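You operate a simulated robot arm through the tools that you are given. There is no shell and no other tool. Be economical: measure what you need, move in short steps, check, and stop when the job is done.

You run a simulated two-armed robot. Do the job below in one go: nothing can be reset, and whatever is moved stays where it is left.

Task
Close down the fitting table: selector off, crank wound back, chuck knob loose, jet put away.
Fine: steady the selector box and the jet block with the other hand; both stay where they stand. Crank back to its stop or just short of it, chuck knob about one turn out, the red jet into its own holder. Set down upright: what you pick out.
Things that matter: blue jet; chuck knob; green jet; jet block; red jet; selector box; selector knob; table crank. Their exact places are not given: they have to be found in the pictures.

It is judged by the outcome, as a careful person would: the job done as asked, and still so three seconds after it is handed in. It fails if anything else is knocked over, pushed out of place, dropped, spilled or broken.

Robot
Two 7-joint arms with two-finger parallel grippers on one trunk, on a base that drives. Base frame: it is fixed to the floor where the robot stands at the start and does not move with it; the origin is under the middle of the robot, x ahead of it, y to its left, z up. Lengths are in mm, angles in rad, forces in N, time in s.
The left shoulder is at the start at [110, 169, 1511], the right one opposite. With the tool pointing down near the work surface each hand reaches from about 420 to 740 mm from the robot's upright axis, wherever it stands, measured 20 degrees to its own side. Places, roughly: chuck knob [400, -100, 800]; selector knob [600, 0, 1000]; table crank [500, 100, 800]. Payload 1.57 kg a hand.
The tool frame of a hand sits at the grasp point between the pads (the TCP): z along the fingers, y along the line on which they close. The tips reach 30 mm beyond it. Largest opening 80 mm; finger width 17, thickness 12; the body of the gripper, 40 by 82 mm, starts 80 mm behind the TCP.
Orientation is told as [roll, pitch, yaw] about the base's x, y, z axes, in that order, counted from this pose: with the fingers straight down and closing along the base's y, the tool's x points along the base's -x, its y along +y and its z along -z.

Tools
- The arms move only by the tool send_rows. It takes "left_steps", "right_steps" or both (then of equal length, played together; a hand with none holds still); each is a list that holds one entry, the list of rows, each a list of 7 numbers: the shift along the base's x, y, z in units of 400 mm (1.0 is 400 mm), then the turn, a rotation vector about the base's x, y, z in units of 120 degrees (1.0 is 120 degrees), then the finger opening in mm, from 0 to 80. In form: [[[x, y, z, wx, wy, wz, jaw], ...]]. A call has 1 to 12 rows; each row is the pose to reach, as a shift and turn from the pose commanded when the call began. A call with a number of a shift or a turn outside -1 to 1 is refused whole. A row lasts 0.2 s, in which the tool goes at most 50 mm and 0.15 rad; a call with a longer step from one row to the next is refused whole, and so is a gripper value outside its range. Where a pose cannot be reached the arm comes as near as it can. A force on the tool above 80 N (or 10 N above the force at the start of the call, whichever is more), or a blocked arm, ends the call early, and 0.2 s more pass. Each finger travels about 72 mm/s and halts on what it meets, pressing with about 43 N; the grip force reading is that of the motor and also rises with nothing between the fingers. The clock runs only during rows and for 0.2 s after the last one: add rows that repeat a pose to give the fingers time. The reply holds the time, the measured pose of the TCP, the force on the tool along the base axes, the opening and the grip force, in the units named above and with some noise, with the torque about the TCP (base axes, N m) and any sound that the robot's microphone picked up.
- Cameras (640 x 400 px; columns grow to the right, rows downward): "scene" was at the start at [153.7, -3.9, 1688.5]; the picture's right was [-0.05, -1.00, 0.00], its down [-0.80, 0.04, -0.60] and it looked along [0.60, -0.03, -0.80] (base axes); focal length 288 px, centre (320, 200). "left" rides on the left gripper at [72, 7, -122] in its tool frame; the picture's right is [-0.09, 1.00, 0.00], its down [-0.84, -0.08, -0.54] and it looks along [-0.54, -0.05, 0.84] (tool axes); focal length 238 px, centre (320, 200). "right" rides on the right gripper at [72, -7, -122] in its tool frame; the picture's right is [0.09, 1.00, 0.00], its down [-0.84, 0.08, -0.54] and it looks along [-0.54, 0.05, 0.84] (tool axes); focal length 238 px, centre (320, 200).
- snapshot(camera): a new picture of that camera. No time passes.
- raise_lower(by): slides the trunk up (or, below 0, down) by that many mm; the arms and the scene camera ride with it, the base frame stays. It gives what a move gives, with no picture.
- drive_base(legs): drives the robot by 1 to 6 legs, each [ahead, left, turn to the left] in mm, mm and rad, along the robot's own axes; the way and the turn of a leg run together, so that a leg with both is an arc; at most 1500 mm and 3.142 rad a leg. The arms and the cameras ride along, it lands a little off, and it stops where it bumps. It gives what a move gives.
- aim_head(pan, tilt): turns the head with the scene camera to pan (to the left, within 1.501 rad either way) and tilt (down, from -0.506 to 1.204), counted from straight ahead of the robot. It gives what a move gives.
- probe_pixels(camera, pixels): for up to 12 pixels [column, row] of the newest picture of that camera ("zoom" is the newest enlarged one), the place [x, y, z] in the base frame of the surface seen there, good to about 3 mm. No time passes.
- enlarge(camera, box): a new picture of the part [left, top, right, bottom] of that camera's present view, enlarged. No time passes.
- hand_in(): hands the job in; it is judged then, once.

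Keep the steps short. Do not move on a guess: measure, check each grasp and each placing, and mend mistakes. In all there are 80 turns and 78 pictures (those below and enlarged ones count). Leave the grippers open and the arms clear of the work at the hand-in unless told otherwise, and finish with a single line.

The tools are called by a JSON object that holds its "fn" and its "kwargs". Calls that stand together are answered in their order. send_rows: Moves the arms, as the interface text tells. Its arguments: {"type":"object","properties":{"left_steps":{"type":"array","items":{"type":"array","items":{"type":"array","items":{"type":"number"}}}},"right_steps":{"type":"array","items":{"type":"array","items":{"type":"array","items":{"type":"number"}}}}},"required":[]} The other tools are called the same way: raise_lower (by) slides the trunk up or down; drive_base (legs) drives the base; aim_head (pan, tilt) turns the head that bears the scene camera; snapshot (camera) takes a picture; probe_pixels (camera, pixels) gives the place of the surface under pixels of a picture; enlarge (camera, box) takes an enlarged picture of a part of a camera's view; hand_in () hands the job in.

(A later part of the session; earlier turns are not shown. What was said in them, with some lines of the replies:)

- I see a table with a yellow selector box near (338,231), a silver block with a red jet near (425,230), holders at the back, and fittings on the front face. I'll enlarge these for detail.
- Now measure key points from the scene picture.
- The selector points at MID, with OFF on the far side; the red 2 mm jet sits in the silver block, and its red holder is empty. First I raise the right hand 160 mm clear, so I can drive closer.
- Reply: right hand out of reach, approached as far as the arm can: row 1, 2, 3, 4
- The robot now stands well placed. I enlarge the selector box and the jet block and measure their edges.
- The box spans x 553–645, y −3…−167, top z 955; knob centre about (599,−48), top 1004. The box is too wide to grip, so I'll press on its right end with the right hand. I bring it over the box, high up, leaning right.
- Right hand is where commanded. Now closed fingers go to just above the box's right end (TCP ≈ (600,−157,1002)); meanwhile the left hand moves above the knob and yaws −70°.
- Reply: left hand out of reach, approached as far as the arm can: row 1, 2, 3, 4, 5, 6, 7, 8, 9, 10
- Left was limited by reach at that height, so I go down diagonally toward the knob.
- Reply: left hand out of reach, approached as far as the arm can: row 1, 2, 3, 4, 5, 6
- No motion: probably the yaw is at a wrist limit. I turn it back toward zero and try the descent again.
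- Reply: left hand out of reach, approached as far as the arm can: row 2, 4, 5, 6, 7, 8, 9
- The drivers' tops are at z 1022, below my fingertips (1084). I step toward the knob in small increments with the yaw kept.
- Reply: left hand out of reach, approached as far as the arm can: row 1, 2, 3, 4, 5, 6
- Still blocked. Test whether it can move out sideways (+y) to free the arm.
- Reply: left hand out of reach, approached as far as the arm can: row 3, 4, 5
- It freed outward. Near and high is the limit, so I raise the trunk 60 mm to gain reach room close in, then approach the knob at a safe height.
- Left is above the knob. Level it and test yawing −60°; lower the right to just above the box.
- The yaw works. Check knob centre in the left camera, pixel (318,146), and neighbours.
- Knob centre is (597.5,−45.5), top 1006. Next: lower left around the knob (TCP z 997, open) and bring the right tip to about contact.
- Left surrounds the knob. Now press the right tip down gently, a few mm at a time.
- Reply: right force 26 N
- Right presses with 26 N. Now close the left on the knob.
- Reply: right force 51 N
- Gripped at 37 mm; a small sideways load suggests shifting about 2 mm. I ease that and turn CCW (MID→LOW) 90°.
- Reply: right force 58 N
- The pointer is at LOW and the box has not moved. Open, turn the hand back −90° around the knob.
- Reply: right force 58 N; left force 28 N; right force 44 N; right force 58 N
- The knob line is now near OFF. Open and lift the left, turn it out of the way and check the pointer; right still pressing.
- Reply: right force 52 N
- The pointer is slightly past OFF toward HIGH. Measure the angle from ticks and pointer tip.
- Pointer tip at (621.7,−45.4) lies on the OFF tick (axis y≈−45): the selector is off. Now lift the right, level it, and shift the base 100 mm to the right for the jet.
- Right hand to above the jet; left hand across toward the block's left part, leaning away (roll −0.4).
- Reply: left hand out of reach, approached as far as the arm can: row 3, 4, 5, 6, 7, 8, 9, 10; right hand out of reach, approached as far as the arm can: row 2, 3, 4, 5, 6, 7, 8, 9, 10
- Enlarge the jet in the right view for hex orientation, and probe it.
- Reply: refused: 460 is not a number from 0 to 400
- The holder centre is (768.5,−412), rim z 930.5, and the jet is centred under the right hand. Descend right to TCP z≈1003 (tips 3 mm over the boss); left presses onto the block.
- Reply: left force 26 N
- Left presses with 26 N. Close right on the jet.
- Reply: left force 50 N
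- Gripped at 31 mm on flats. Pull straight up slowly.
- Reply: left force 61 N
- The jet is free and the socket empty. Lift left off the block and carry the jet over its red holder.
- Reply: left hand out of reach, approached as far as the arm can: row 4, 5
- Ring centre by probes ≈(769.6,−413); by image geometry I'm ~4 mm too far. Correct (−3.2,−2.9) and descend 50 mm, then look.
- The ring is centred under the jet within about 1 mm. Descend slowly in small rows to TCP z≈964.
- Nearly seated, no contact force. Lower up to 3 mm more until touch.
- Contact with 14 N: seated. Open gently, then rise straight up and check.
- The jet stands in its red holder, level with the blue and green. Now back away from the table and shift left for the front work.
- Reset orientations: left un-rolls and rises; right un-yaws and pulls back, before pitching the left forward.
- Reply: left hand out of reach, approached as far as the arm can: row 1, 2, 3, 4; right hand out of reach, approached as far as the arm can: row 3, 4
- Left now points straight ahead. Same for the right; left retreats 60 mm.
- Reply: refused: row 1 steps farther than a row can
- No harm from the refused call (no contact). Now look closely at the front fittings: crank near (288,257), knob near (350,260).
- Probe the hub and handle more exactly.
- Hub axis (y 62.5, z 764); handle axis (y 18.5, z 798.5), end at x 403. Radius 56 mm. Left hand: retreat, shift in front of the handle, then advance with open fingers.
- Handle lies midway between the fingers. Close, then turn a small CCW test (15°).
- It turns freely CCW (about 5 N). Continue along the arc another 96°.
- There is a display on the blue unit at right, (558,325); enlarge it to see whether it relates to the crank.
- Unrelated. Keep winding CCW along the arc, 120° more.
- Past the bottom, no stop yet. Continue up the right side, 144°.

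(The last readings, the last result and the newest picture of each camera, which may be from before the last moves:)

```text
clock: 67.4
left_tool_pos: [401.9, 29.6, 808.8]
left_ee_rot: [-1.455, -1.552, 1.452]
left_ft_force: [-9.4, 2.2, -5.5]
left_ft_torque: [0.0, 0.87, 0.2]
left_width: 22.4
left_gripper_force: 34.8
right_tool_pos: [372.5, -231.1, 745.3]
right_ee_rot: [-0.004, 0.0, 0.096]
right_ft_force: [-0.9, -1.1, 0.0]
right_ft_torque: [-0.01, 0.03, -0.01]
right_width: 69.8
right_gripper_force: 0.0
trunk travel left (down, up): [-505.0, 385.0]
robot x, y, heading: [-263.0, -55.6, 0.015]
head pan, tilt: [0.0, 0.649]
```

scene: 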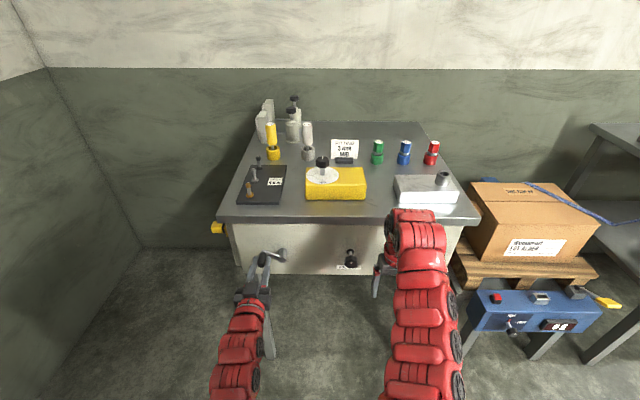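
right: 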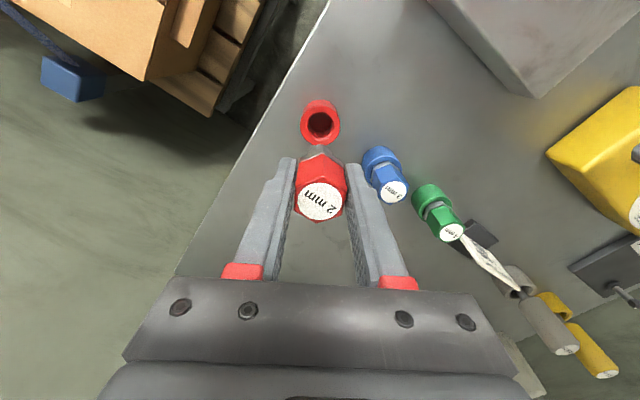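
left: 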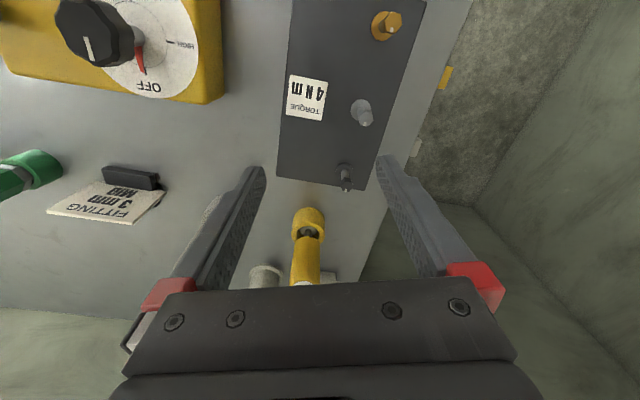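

A full turn without a stop. One picture to see what the crank moves.

{"fn": "enlarge", "kwargs": {"camera": "scene", "box": [205, 205, 305, 305]}}

{"fn": "snapshot", "kwargs": {"camera": "scene"}}

```text
4.00 times, centred on (255, 255) of scene
```

zoom: 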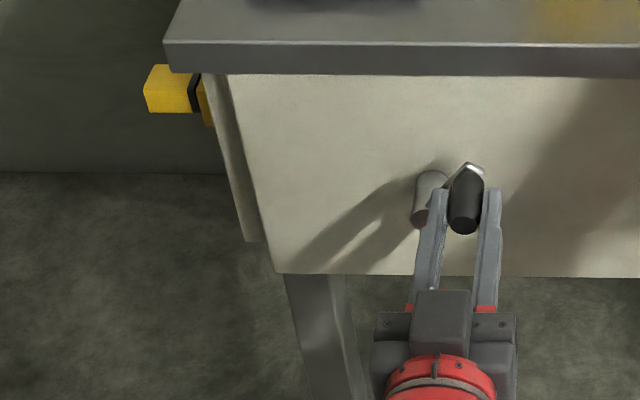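

```text
19 pictures are left
```

scene: 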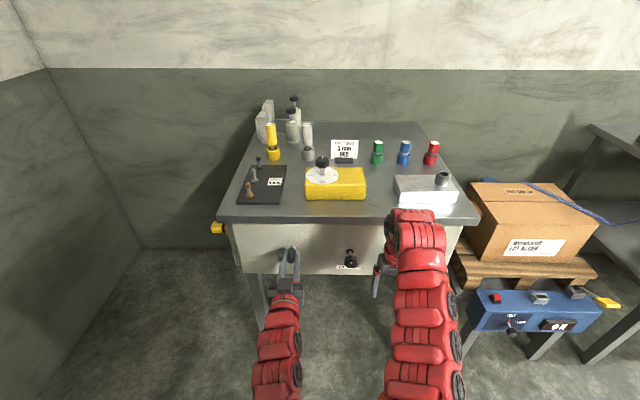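

Nothing else moves; continue CCW, watching forces, first 144°.

{"fn": "send_rows", "kwargs": {"left_steps": [[[0, 0.0254, 0.0146, 0, 0, 0, 15], [0, 0.0532, 0.0237, 0, 0, 0, 15], [0, 0.0823, 0.0267, 0, 0, 0, 15], [0, 0.1114, 0.0237, 0, 0, 0, 15], [0, 0.1392, 0.0146, 0, 0, 0, 15], [0, 0.1646, 0, 0, 0, 0, 15], [0, 0.1863, -0.0196, 0, 0, 0, 15], [0, 0.2035, -0.0433, 0, 0, 0, 15], [0, 0.2154, -0.07, 0, 0, 0, 15], [0, 0.2215, -0.0986, 0, 0, 0, 15], [0, 0.2215, -0.1279, 0, 0, 0, 15], [0, 0.2154, -0.1565, 0, 0, 0, 15]]]}}

```text
clock: 70.0
left_tool_pos: [404.2, 115.4, 746.1]
left_ee_rot: [-1.382, -1.555, 1.377]
left_ft_force: [-0.2, 0.2, -0.9]
left_ft_torque: [0.0, 0.03, 0.01]
left_width: 14.9
left_gripper_force: 0.1
right_tool_pos: [373.3, -231.4, 744.9]
right_ee_rot: [-0.004, 0.0, 0.097]
right_ft_force: [0.0, 0.7, 0.0]
right_ft_torque: [0.03, -0.01, -0.01]
right_width: 69.9
right_gripper_force: 0.2
trunk travel left (down, up): [-505.0, 385.0]
robot x, y, heading: [-261.5, -56.3, 0.013]
head pan, tilt: [0.0, 0.649]
```

The fingers closed to 15 mm: the handle slipped out, possibly at the stop. Look.

{"fn": "enlarge", "kwargs": {"camera": "scene", "box": [235, 225, 325, 285]}}

{"fn": "probe_pixels", "kwargs": {"camera": "zoom", "pixels": [[320, 200], [360, 160]]}}

```text
6.67 times, centred on (280, 255) of scene
```

zoom: 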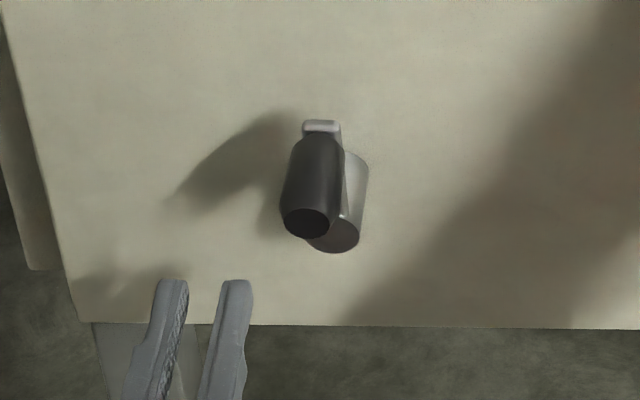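

```text
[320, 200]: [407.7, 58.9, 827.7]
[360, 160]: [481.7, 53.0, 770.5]
```

{"fn": "probe_pixels", "kwargs": {"camera": "zoom", "pixels": [[307, 222], [290, 222], [325, 222], [307, 212], [307, 234], [335, 240]]}}

```text
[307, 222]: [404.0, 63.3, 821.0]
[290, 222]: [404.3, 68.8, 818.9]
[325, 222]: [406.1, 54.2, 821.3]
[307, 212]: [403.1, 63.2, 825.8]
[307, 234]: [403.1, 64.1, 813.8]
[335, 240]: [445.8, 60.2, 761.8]
```

The handle stands straight up (y 62.8, z 820.5, φ≈90°), likely the stop. Re-grasp it to test.

{"fn": "send_rows", "kwargs": {"left_steps": [[[-0.06, 0, 0, 0, 0, 0, 20], [-0.12, 0, 0, 0, 0, 0, 50], [-0.12, -0.05, 0.09, 0, 0, 0, 60], [-0.12, -0.1, 0.186, 0, 0, 0, 60], [-0.12, -0.1315, 0.186, 0, 0, 0, 60], [-0.06, -0.1315, 0.186, 0, 0, 0, 60], [0, -0.1315, 0.186, 0, 0, 0, 60], [0, -0.1315, 0.186, 0, 0, 0, 40], [0, -0.1315, 0.186, 0, 0, 0, 15], [0, -0.1315, 0.186, 0, 0, 0, 15]]]}}

{"fn": "send_rows", "kwargs": {"left_steps": [[[0, 0.01, 0, 0, 0, 0, 15], [0, 0.02, -0.001, 0, 0, 0, 15], [0, 0.025, -0.001, 0, 0, 0, 15], [0, 0.025, -0.001, 0, 0, 0, 15]]]}}

```text
clock: 72.2
left_tool_pos: [403.1, 62.5, 822.8]
left_ee_rot: [-1.491, -1.556, 1.487]
left_ft_force: [2.0, -1.7, 1.2]
left_ft_torque: [0.0, 0.19, 0.58]
left_width: 22.9
left_gripper_force: 35.4
right_tool_pos: [372.1, -231.0, 744.1]
right_ee_rot: [-0.001, -0.001, 0.097]
right_ft_force: [0.2, 0.1, -0.7]
right_ft_torque: [0.0, -0.01, 0.03]
right_width: 70.0
right_gripper_force: 0.1
trunk travel left (down, up): [-505.0, 385.0]
robot x, y, heading: [-266.7, -56.7, 0.016]
head pan, tilt: [0.0, 0.649]
```

```text
clock: 73.2
left_tool_pos: [402.9, 64.2, 822.7]
left_ee_rot: [-1.582, -1.561, 1.573]
left_ft_force: [6.1, -53.1, 10.1]
left_ft_torque: [-0.15, -0.31, -0.21]
left_width: 23.0
left_gripper_force: 35.6
right_tool_pos: [371.8, -237.6, 743.4]
right_ee_rot: [0.004, -0.001, 0.095]
right_ft_force: [0.2, 0.3, 0.0]
right_ft_torque: [0.03, 0.0, -0.02]
right_width: 70.1
right_gripper_force: 0.0
trunk travel left (down, up): [-505.0, 385.0]
robot x, y, heading: [-264.2, -56.4, 0.011]
head pan, tilt: [0.0, 0.649]
```

A firm 53 N at φ≈91°: that is the stop. Relax back, open, and retreat the left hand.

{"fn": "send_rows", "kwargs": {"left_steps": [[[0, -0.02, 0, 0, 0, 0, 15], [0, -0.024, 0, 0, 0, 0, 15], [0, -0.024, 0, 0, 0, 0, 35], [0, -0.024, 0, 0, 0, 0, 60], [0, -0.024, 0, 0, 0, 0, 60], [-0.1, -0.024, 0, 0, 0, 0, 60], [-0.2, -0.024, 0, 0, 0, 0, 60], [-0.2, 0.1, 0, 0, 0, 0, 60], [-0.2, 0.2, 0, 0, 0, 0, 60]]]}}

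{"fn": "enlarge", "kwargs": {"camera": "scene", "box": [235, 215, 365, 295]}}

```text
clock: 75.2
left_tool_pos: [322.3, 155.6, 816.2]
left_ee_rot: [-1.485, -1.555, 1.483]
left_ft_force: [0.0, -0.3, 0.0]
left_ft_torque: [0.0, 0.02, 0.02]
left_width: 60.0
left_gripper_force: 0.1
right_tool_pos: [372.7, -232.9, 743.8]
right_ee_rot: [-0.003, 0.0, 0.096]
right_ft_force: [0.1, -0.1, -0.5]
right_ft_torque: [-0.02, 0.03, 0.0]
right_width: 70.0
right_gripper_force: 0.1
trunk travel left (down, up): [-505.0, 385.0]
robot x, y, heading: [-262.7, -59.4, 0.017]
head pan, tilt: [0.0, 0.649]
```

```text
4.92 times, centred on (300, 255) of scene
```

zoom: 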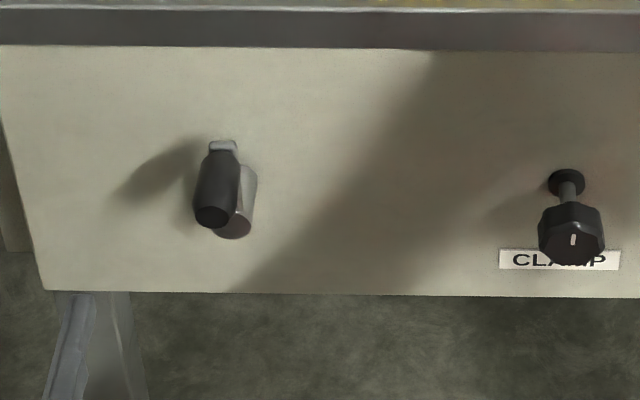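

The crank rests at its stop. Now move right aside and bring left in front of the clamp/chuck knob (axis y −131, z 769, face x 431).

{"fn": "send_rows", "kwargs": {"left_steps": [[[0, -0.11, -0.02, 0, 0, 0, 60], [0, -0.22, -0.04, 0, 0, 0, 60], [0, -0.33, -0.06, 0, 0, 0, 60], [0, -0.44, -0.08, 0, 0, 0, 60], [0, -0.55, -0.1, 0, 0, 0, 60], [0, -0.66, -0.118, 0, 0, 0, 60], [0, -0.716, -0.118, 0, 0, 0, 60], [0, -0.716, -0.118, 0, 0, 0, 60]]], "right_steps": [[[-0.06, -0.06, 0, 0, 0, 0, 70], [-0.12, -0.14, 0, 0, 0, 0, 70], [-0.15, -0.25, 0, 0, 0, 0, 70], [-0.15, -0.25, 0, 0, 0, 0, 70], [-0.15, -0.25, 0, 0, 0, 0, 70], [-0.15, -0.25, 0, 0, 0, 0, 70], [-0.15, -0.25, 0, 0, 0, 0, 70], [-0.15, -0.25, 0, 0, 0, 0, 70]]]}}

{"fn": "send_rows", "kwargs": {"left_steps": [[[0, 0, 0, 0.07, 0, 0, 60], [0, 0, 0, 0.14, 0, 0, 60], [0, 0, 0, 0.21, 0, 0, 60], [0, 0, 0, 0.28, 0, 0, 60], [0, 0, 0, 0.35, 0, 0, 60], [0, 0, 0, 0.42, 0, 0, 60], [0, 0, 0, 0.49, 0, 0, 60], [0, 0, 0, 0.56, 0, 0, 60], [0, 0, 0, 0.63, 0, 0, 60], [0, 0, 0, 0.69, 0, 0, 60], [0, 0, 0, 0.75, 0, 0, 60]]]}}

{"fn": "snapshot", "kwargs": {"camera": "scene"}}

```text
clock: 77.0
left_tool_pos: [324.5, -132.4, 772.3]
left_ee_rot: [-1.528, -1.555, 1.524]
left_ft_force: [-0.3, -0.5, 0.3]
left_ft_torque: [-0.01, 0.02, 0.01]
left_width: 60.0
left_gripper_force: 0.0
right_tool_pos: [328.8, -332.5, 707.2]
right_ee_rot: [-0.003, -0.002, 0.097]
right_ft_force: [0.4, 0.2, -0.5]
right_ft_torque: [0.01, 0.0, -0.04]
right_width: 69.9
right_gripper_force: 0.1
right hand out of reach, approached as far as the arm can: row 1, 2, 3, 4, 5, 6, 7, 8
trunk travel left (down, up): [-505.0, 385.0]
robot x, y, heading: [-264.6, -60.6, 0.016]
head pan, tilt: [0.0, 0.649]
```

```text
clock: 79.4
left_tool_pos: [321.8, -132.9, 772.8]
left_ee_rot: [1.569, -0.012, -1.568]
left_ft_force: [0.4, 0.7, 0.3]
left_ft_torque: [-0.03, 0.0, -0.02]
left_width: 59.9
left_gripper_force: 0.0
right_tool_pos: [329.8, -332.2, 706.3]
right_ee_rot: [-0.002, -0.002, 0.096]
right_ft_force: [-0.3, 0.2, 0.0]
right_ft_torque: [-0.02, 0.03, 0.02]
right_width: 70.1
right_gripper_force: 0.0
trunk travel left (down, up): [-505.0, 385.0]
robot x, y, heading: [-262.5, -56.7, 0.018]
head pan, tilt: [0.0, 0.649]
```

```text
16 pictures are left
```

scene: 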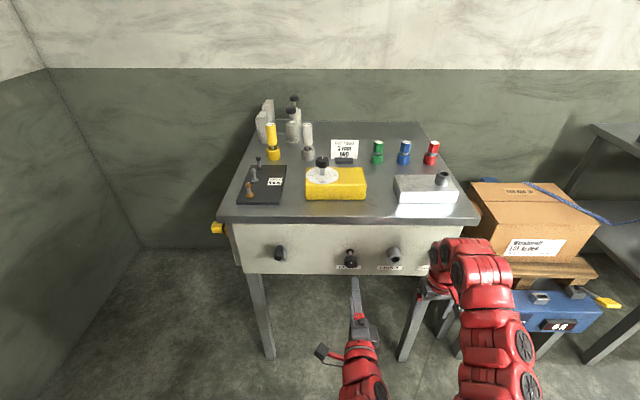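

Roll +90° reached. Quick zoom on the labels and knob to be sure, with current knob position.

{"fn": "enlarge", "kwargs": {"camera": "scene", "box": [335, 235, 435, 285]}}

{"fn": "probe_pixels", "kwargs": {"camera": "zoom", "pixels": [[97, 168], [70, 175], [125, 175], [97, 150], [97, 190], [97, 130]]}}

```text
6.40 times, centred on (385, 260) of scene
```

zoom: 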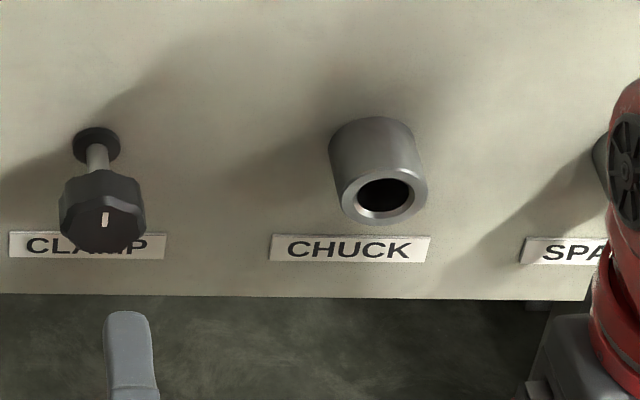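

```text
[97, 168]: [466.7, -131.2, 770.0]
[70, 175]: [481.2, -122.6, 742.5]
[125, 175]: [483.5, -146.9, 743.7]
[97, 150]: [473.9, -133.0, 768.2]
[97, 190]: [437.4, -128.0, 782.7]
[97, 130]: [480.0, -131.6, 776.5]
```

Only one knob exists here, beside the chuck. Advance the left (fingers above/below) to TCP (434,−131.5,768) and close.

{"fn": "send_rows", "kwargs": {"left_steps": [[[0.08, 0.003, -0.011, 0, 0, 0, 60], [0.16, 0.003, -0.011, 0, 0, 0, 60], [0.23, 0.003, -0.011, 0, 0, 0, 60], [0.28, 0.003, -0.011, 0, 0, 0, 60], [0.28, 0.003, -0.011, 0, 0, 0, 60], [0.28, 0.003, -0.011, 0, 0, 0, 45], [0.28, 0.003, -0.011, 0, 0, 0, 25], [0.28, 0.003, -0.011, 0, 0, 0, 25]]]}}

{"fn": "enlarge", "kwargs": {"camera": "scene", "box": [310, 230, 390, 290]}}

```text
clock: 81.2
left_tool_pos: [435.1, -131.7, 766.1]
left_ee_rot: [1.563, -0.016, -1.571]
left_ft_force: [-4.2, 3.1, -18.7]
left_ft_torque: [0.06, 0.18, -0.03]
left_width: 41.3
left_gripper_force: 9.7
right_tool_pos: [330.2, -331.9, 706.3]
right_ee_rot: [-0.003, -0.001, 0.096]
right_ft_force: [-0.3, -0.9, 0.4]
right_ft_torque: [0.01, -0.01, 0.01]
right_width: 70.0
right_gripper_force: 0.0
trunk travel left (down, up): [-505.0, 385.0]
robot x, y, heading: [-264.2, -58.6, 0.018]
head pan, tilt: [0.0, 0.649]
```

```text
6.67 times, centred on (350, 260) of scene
```

zoom: 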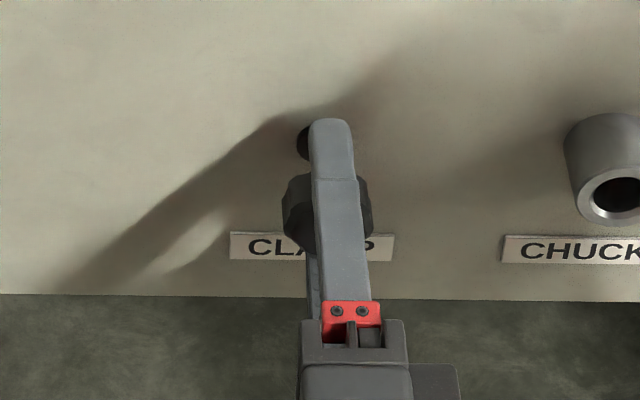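

Lower finger touched first: the knob sits a bit lower. Shift down 3 mm while closing fully.

{"fn": "send_rows", "kwargs": {"left_steps": [[[0, 0, -0.004, 0, 0, 0, 25], [0, 0, -0.008, 0, 0, 0, 25], [0, 0, -0.008, 0, 0, 0, 25], [0, 0, -0.008, 0, 0, 0, 25]]]}}

```text
clock: 82.2
left_tool_pos: [436.0, -133.6, 763.8]
left_ee_rot: [1.568, -0.016, -1.57]
left_ft_force: [-4.0, -2.5, -13.1]
left_ft_torque: [-0.04, 0.07, -0.07]
left_width: 37.0
left_gripper_force: 10.2
right_tool_pos: [329.7, -332.5, 706.8]
right_ee_rot: [-0.002, 0.0, 0.096]
right_ft_force: [-0.7, -0.5, 0.2]
right_ft_torque: [-0.01, -0.02, -0.01]
right_width: 69.9
right_gripper_force: 0.1
trunk travel left (down, up): [-505.0, 385.0]
robot x, y, heading: [-261.9, -57.4, 0.014]
head pan, tilt: [0.0, 0.649]
```

{"fn": "send_rows", "kwargs": {"left_steps": [[[0, 0, -0.005, 0, 0, 0, 25], [0, 0, -0.008, 0, 0, 0, 25], [0, 0, -0.008, 0, 0, 0, 25], [0, 0, -0.008, 0, 0, 0, 25]]]}}

```text
clock: 83.2
left_tool_pos: [435.4, -132.9, 764.9]
left_ee_rot: [1.571, -0.013, -1.567]
left_ft_force: [4.3, -9.2, 8.0]
left_ft_torque: [0.01, -0.08, -0.08]
left_width: 36.0
left_gripper_force: 43.1
right_tool_pos: [328.6, -332.5, 707.1]
right_ee_rot: [-0.001, -0.003, 0.096]
right_ft_force: [0.4, -1.1, -0.4]
right_ft_torque: [-0.01, -0.03, 0.03]
right_width: 70.0
right_gripper_force: 0.0
trunk travel left (down, up): [-505.0, 385.0]
robot x, y, heading: [-263.5, -56.6, 0.012]
head pan, tilt: [0.0, 0.649]
```

Gripped (43 N, 36 mm). Turn CCW 90° (about −x), watching the axial force.

{"fn": "send_rows", "kwargs": {"left_steps": [[[0, 0, 0.001, -0.05, 0, 0, 25], [0, 0, 0.001, -0.12, 0, 0, 25], [0, 0, 0.001, -0.19, 0, 0, 25], [0, 0, 0.001, -0.26, 0, 0, 25], [0, 0, 0.001, -0.33, 0, 0, 25], [0, 0, 0.001, -0.4, 0, 0, 25], [0, 0, 0.001, -0.47, 0, 0, 25], [0, 0, 0.001, -0.54, 0, 0, 25], [0, 0, 0.001, -0.61, 0, 0, 25], [0, 0, 0.001, -0.68, 0, 0, 25], [0, 0, 0.001, -0.75, 0, 0, 25]]]}}

{"fn": "enlarge", "kwargs": {"camera": "scene", "box": [310, 230, 390, 290]}}

```text
clock: 85.6
left_tool_pos: [433.3, -132.6, 764.5]
left_ee_rot: [-1.652, -1.554, 1.652]
left_ft_force: [17.4, -11.0, 28.2]
left_ft_torque: [-0.01, -0.28, 0.04]
left_width: 36.2
left_gripper_force: 43.1
right_tool_pos: [328.3, -331.8, 708.5]
right_ee_rot: [-0.002, -0.003, 0.094]
right_ft_force: [0.1, -0.9, -0.4]
right_ft_torque: [0.02, 0.05, -0.02]
right_width: 70.2
right_gripper_force: 0.0
trunk travel left (down, up): [-505.0, 385.0]
robot x, y, heading: [-267.3, -58.6, 0.016]
head pan, tilt: [0.0, 0.649]
```

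```text
6.67 times, centred on (350, 260) of scene
```

zoom: 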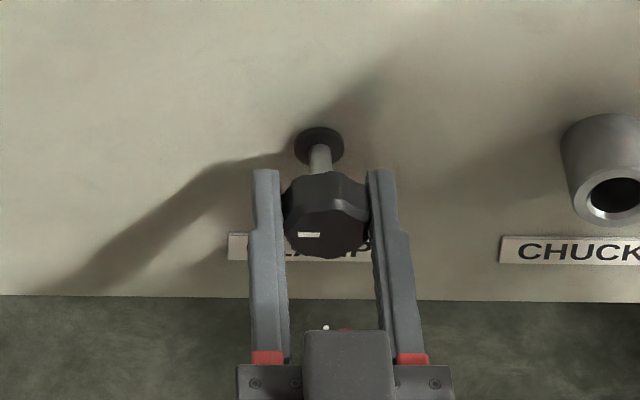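

The mark turned 90° CCW. Continue another 90° in the same grip, adding 1 mm of z relief.

{"fn": "send_rows", "kwargs": {"left_steps": [[[0.001, -0.002, 0.004, -0.05, 0, 0, 25], [0.001, -0.002, 0.004, -0.12, 0, 0, 25], [0.001, -0.002, 0.004, -0.19, 0, 0, 25], [0.001, -0.002, 0.004, -0.26, 0, 0, 25], [0.001, -0.002, 0.004, -0.33, 0, 0, 25], [0.001, -0.002, 0.004, -0.4, 0, 0, 25], [0.001, -0.002, 0.004, -0.47, 0, 0, 25], [0.001, -0.002, 0.004, -0.54, 0, 0, 25], [0.001, -0.002, 0.004, -0.61, 0, 0, 25], [0.001, -0.002, 0.004, -0.68, 0, 0, 25], [0.001, -0.002, 0.004, -0.75, 0, 0, 25]]]}}

{"fn": "enlarge", "kwargs": {"camera": "scene", "box": [310, 230, 390, 290]}}

```text
clock: 88.0
left_tool_pos: [434.3, -131.4, 764.3]
left_ee_rot: [-1.574, 0.019, 1.569]
left_ft_force: [-25.8, 8.2, -6.0]
left_ft_torque: [-0.01, 0.17, 0.57]
left_width: 36.1
left_gripper_force: 43.2
right_tool_pos: [328.1, -331.9, 709.0]
right_ee_rot: [-0.004, -0.004, 0.095]
right_ft_force: [-0.4, 0.1, 0.4]
right_ft_torque: [0.01, 0.0, -0.01]
right_width: 69.7
right_gripper_force: 0.1
trunk travel left (down, up): [-505.0, 385.0]
robot x, y, heading: [-263.3, -55.7, 0.02]
head pan, tilt: [0.0, 0.649]
```

```text
6.67 times, centred on (350, 260) of scene
```

zoom: 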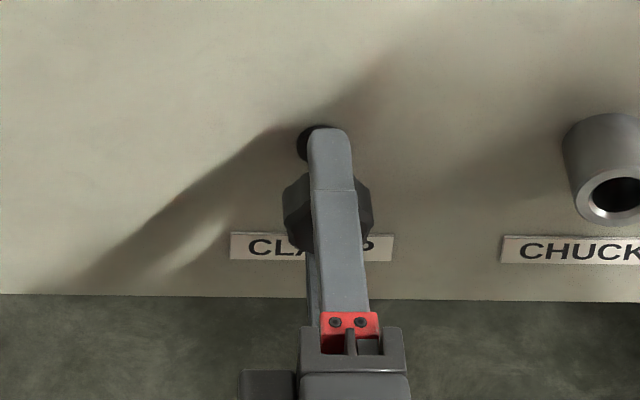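

Half a turn done. Open and roll back +180° around the knob (two calls).

{"fn": "send_rows", "kwargs": {"left_steps": [[[0, 0, 0, 0, 0, 0, 50], [0, 0, 0, 0, 0, 0, 70], [0, 0, 0, 0.07, 0, 0, 70], [0, 0, 0, 0.14, 0, 0, 70], [0, 0, 0, 0.21, 0, 0, 70], [0, 0, 0, 0.28, 0, 0, 70], [0, 0, 0, 0.35, 0, 0, 70], [0, 0, 0, 0.42, 0, 0, 70], [0, 0, 0, 0.49, 0, 0, 70], [0, 0, 0, 0.56, 0, 0, 70], [0, 0, 0, 0.63, 0, 0, 70], [0, 0, 0, 0.7, 0, 0, 70]]]}}

{"fn": "send_rows", "kwargs": {"left_steps": [[[0, 0, 0, 0.07, 0, 0, 70], [0, 0, 0, 0.14, 0, 0, 70], [0, 0, 0, 0.21, 0, 0, 70], [0, 0, 0, 0.28, 0, 0, 70], [0, 0, 0, 0.35, 0, 0, 70], [0, 0, 0, 0.42, 0, 0, 70], [0, 0, 0, 0.49, 0, 0, 70], [0, 0, 0, 0.56, 0, 0, 70], [0, 0, 0, 0.63, 0, 0, 70], [0, 0, 0, 0.7, 0, 0, 70], [0, 0, 0, 0.76, 0, 0, 70], [0, 0, 0, 0.8, 0, 0, 70]]]}}

```text
clock: 90.6
left_tool_pos: [435.0, -133.1, 764.5]
left_ee_rot: [-1.563, -1.454, 1.557]
left_ft_force: [-1.0, 0.4, -0.7]
left_ft_torque: [-0.03, -0.01, -0.04]
left_width: 70.2
left_gripper_force: 0.1
right_tool_pos: [328.8, -331.4, 707.8]
right_ee_rot: [-0.004, -0.001, 0.096]
right_ft_force: [0.1, 0.8, 0.9]
right_ft_torque: [-0.01, 0.03, 0.0]
right_width: 70.2
right_gripper_force: 0.1
trunk travel left (down, up): [-505.0, 385.0]
robot x, y, heading: [-259.7, -60.6, 0.016]
head pan, tilt: [0.0, 0.649]
```

```text
clock: 93.2
left_tool_pos: [436.5, -134.0, 765.0]
left_ee_rot: [1.568, -0.012, -1.568]
left_ft_force: [0.4, 0.3, 0.0]
left_ft_torque: [0.0, 0.04, 0.01]
left_width: 69.7
left_gripper_force: 0.1
right_tool_pos: [329.0, -333.0, 707.4]
right_ee_rot: [-0.003, -0.001, 0.096]
right_ft_force: [-0.9, -0.1, -0.5]
right_ft_torque: [-0.05, 0.0, 0.0]
right_width: 69.7
right_gripper_force: 0.1
trunk travel left (down, up): [-505.0, 385.0]
robot x, y, heading: [-261.8, -55.9, 0.018]
head pan, tilt: [0.0, 0.649]
```

Re-grip the knob.

{"fn": "send_rows", "kwargs": {"left_steps": [[[0, 0.003, 0, 0, 0, 0, 50], [0, 0.003, 0, 0, 0, 0, 25], [0, 0.003, 0, 0, 0, 0, 25], [0, 0.003, 0, 0, 0, 0, 25]]]}}

```text
clock: 94.2
left_tool_pos: [434.7, -131.9, 765.9]
left_ee_rot: [1.569, -0.016, -1.568]
left_ft_force: [1.0, -1.5, 4.3]
left_ft_torque: [0.02, -0.21, -0.12]
left_width: 36.3
left_gripper_force: 42.7
right_tool_pos: [329.3, -332.1, 706.8]
right_ee_rot: [-0.003, -0.003, 0.096]
right_ft_force: [-0.3, -0.3, 0.3]
right_ft_torque: [0.0, 0.03, -0.06]
right_width: 70.1
right_gripper_force: 0.2
trunk travel left (down, up): [-505.0, 385.0]
robot x, y, heading: [-260.8, -56.9, 0.017]
head pan, tilt: [0.0, 0.649]
```

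Gripped cleanly. Turn the second half: 90° + 90° CCW.

{"fn": "send_rows", "kwargs": {"left_steps": [[[0, 0, 0, -0.05, 0, 0, 25], [0, 0, 0, -0.12, 0, 0, 25], [0, 0, 0, -0.19, 0, 0, 25], [0, 0, 0, -0.26, 0, 0, 25], [0, 0, 0, -0.33, 0, 0, 25], [0, 0, 0, -0.4, 0, 0, 25], [0, 0, 0, -0.47, 0, 0, 25], [0, 0, 0, -0.54, 0, 0, 25], [0, 0, 0, -0.61, 0, 0, 25], [0, 0, 0, -0.68, 0, 0, 25], [0, 0, 0, -0.75, 0, 0, 25]]]}}

{"fn": "send_rows", "kwargs": {"left_steps": [[[0, 0, 0.001, -0.05, 0, 0, 25], [0, 0, 0.001, -0.12, 0, 0, 25], [0, 0, 0.001, -0.19, 0, 0, 25], [0, 0, 0.001, -0.26, 0, 0, 25], [0, 0, 0.001, -0.33, 0, 0, 25], [0, 0, 0.001, -0.4, 0, 0, 25], [0, 0, 0.001, -0.47, 0, 0, 25], [0, 0, 0.001, -0.54, 0, 0, 25], [0, 0, 0.001, -0.61, 0, 0, 25], [0, 0, 0.001, -0.68, 0, 0, 25], [0, 0, 0.001, -0.75, 0, 0, 25]]]}}

```text
clock: 96.6
left_tool_pos: [433.9, -132.9, 766.0]
left_ee_rot: [-1.533, -1.554, 1.53]
left_ft_force: [-14.6, -0.5, -0.1]
left_ft_torque: [0.01, -0.16, 0.21]
left_width: 36.5
left_gripper_force: 43.1
right_tool_pos: [328.6, -331.4, 708.2]
right_ee_rot: [-0.003, -0.004, 0.098]
right_ft_force: [0.8, 0.2, 0.4]
right_ft_torque: [0.02, -0.03, 0.0]
right_width: 70.1
right_gripper_force: 0.0
trunk travel left (down, up): [-505.0, 385.0]
robot x, y, heading: [-260.5, -59.8, 0.015]
head pan, tilt: [0.0, 0.649]
```

```text
clock: 99.0
left_tool_pos: [433.1, -131.0, 764.4]
left_ee_rot: [-1.574, 0.015, 1.568]
left_ft_force: [-17.7, -8.3, -7.0]
left_ft_torque: [0.6, 0.31, 0.75]
left_width: 36.6
left_gripper_force: 43.4
right_tool_pos: [327.6, -334.0, 706.5]
right_ee_rot: [-0.002, -0.001, 0.094]
right_ft_force: [0.1, 0.2, 0.5]
right_ft_torque: [-0.01, -0.01, 0.02]
right_width: 70.1
right_gripper_force: 0.1
trunk travel left (down, up): [-505.0, 385.0]
robot x, y, heading: [-260.1, -57.1, 0.01]
head pan, tilt: [0.0, 0.649]
```

One full turn; the axial push (−x) shows the knob coming out. Open, retreat, and check the mark.

{"fn": "send_rows", "kwargs": {"left_steps": [[[0, 0, 0, 0, 0, 0, 50], [0, 0, 0, 0, 0, 0, 70], [-0.1, 0, 0, 0, 0, 0, 70], [-0.2, 0, 0, 0, 0, 0, 70], [-0.3, 0.0, -0.05, 0, 0, 0, 70], [-0.3, 0.1, -0.1, 0, 0, 0, 70], [-0.3, 0.2, -0.1, 0, 0, 0, 70]]]}}

{"fn": "enlarge", "kwargs": {"camera": "scene", "box": [325, 245, 375, 285]}}

{"fn": "probe_pixels", "kwargs": {"camera": "zoom", "pixels": [[330, 180], [285, 200], [375, 200], [330, 215], [310, 190], [350, 190]]}}

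{"fn": "snapshot", "kwargs": {"camera": "scene"}}

```text
clock: 100.6
left_tool_pos: [312.5, -52.8, 723.4]
left_ee_rot: [-1.574, 0.017, 1.568]
left_ft_force: [1.0, 1.8, -0.2]
left_ft_torque: [-0.01, -0.02, 0.01]
left_width: 69.9
left_gripper_force: 0.0
right_tool_pos: [328.6, -331.4, 708.1]
right_ee_rot: [-0.004, -0.002, 0.097]
right_ft_force: [0.1, 0.3, -1.2]
right_ft_torque: [0.01, 0.01, 0.0]
right_width: 69.7
right_gripper_force: 0.0
trunk travel left (down, up): [-505.0, 385.0]
robot x, y, heading: [-265.9, -56.1, 0.017]
head pan, tilt: [0.0, 0.649]
```

```text
10.00 times, centred on (350, 265) of scene
```

zoom: 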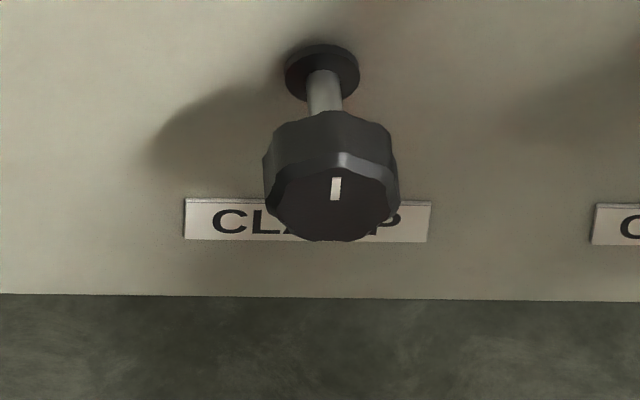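

```text
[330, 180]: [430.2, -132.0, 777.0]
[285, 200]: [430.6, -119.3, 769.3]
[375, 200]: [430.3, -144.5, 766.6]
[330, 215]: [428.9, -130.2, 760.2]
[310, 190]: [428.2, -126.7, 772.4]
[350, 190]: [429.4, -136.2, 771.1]
```

```text
10 pictures are left
```

scene: 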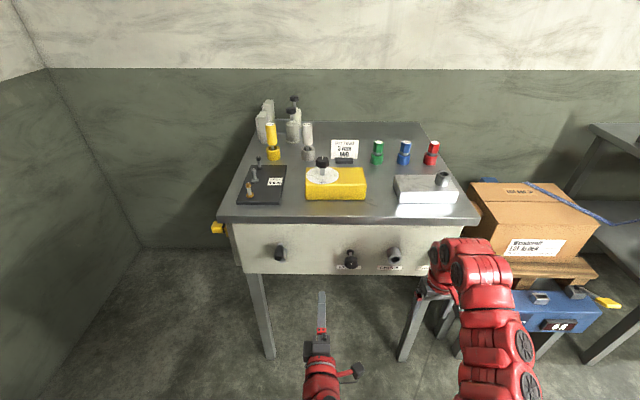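

The mark is back on top after a full turn and the knob has come out ~2 mm. Drive back 150 mm to clear the arms and do a last check of the top and crank.

{"fn": "drive_base", "kwargs": {"legs": [[-150, 0, 0]]}}

{"fn": "enlarge", "kwargs": {"camera": "scene", "box": [210, 120, 470, 290]}}

{"fn": "enlarge", "kwargs": {"camera": "scene", "box": [300, 150, 440, 240]}}

```text
clock: 102.0
left_tool_pos: [164.6, -51.8, 723.9]
left_ee_rot: [-1.574, 0.017, 1.576]
left_ft_force: [-0.1, 0.4, 0.7]
left_ft_torque: [-0.01, -0.01, 0.0]
left_width: 70.2
left_gripper_force: 0.0
right_tool_pos: [183.7, -331.4, 707.9]
right_ee_rot: [-0.002, -0.003, 0.101]
right_ft_force: [0.4, 0.3, 0.4]
right_ft_torque: [0.03, -0.04, 0.01]
right_width: 70.0
right_gripper_force: 0.1
trunk travel left (down, up): [-505.0, 385.0]
robot x, y, heading: [-409.5, -61.3, 0.02]
head pan, tilt: [0.0, 0.649]
```

```text
2.35 times, centred on (340, 205) of scene
```

zoom: 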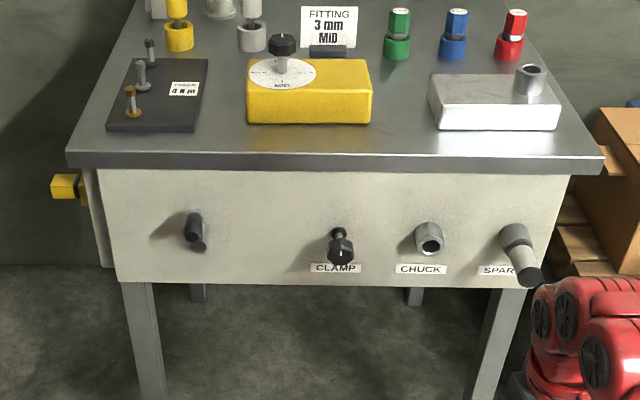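

```text
4.44 times, centred on (370, 195) of scene
```

zoom: 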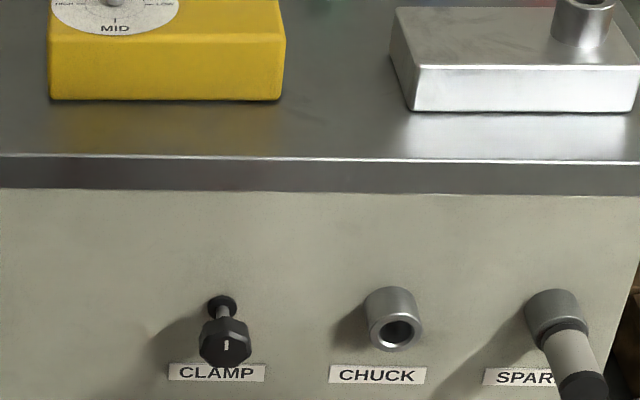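

Everything looks in order: selector on OFF, crank at its stop, knob one turn out, red jet seated, box and block in place. Handing in.

{"fn": "hand_in", "kwargs": {}}

```text
The job is handed in.
```

The fitting table is closed down and handed in: selector on OFF, crank wound back to its stop, the CLAMP-labelled knob (the only one there, taken as the chuck knob) one turn out, and the red jet upright in its own holder; the selector box and jet block look unmoved.
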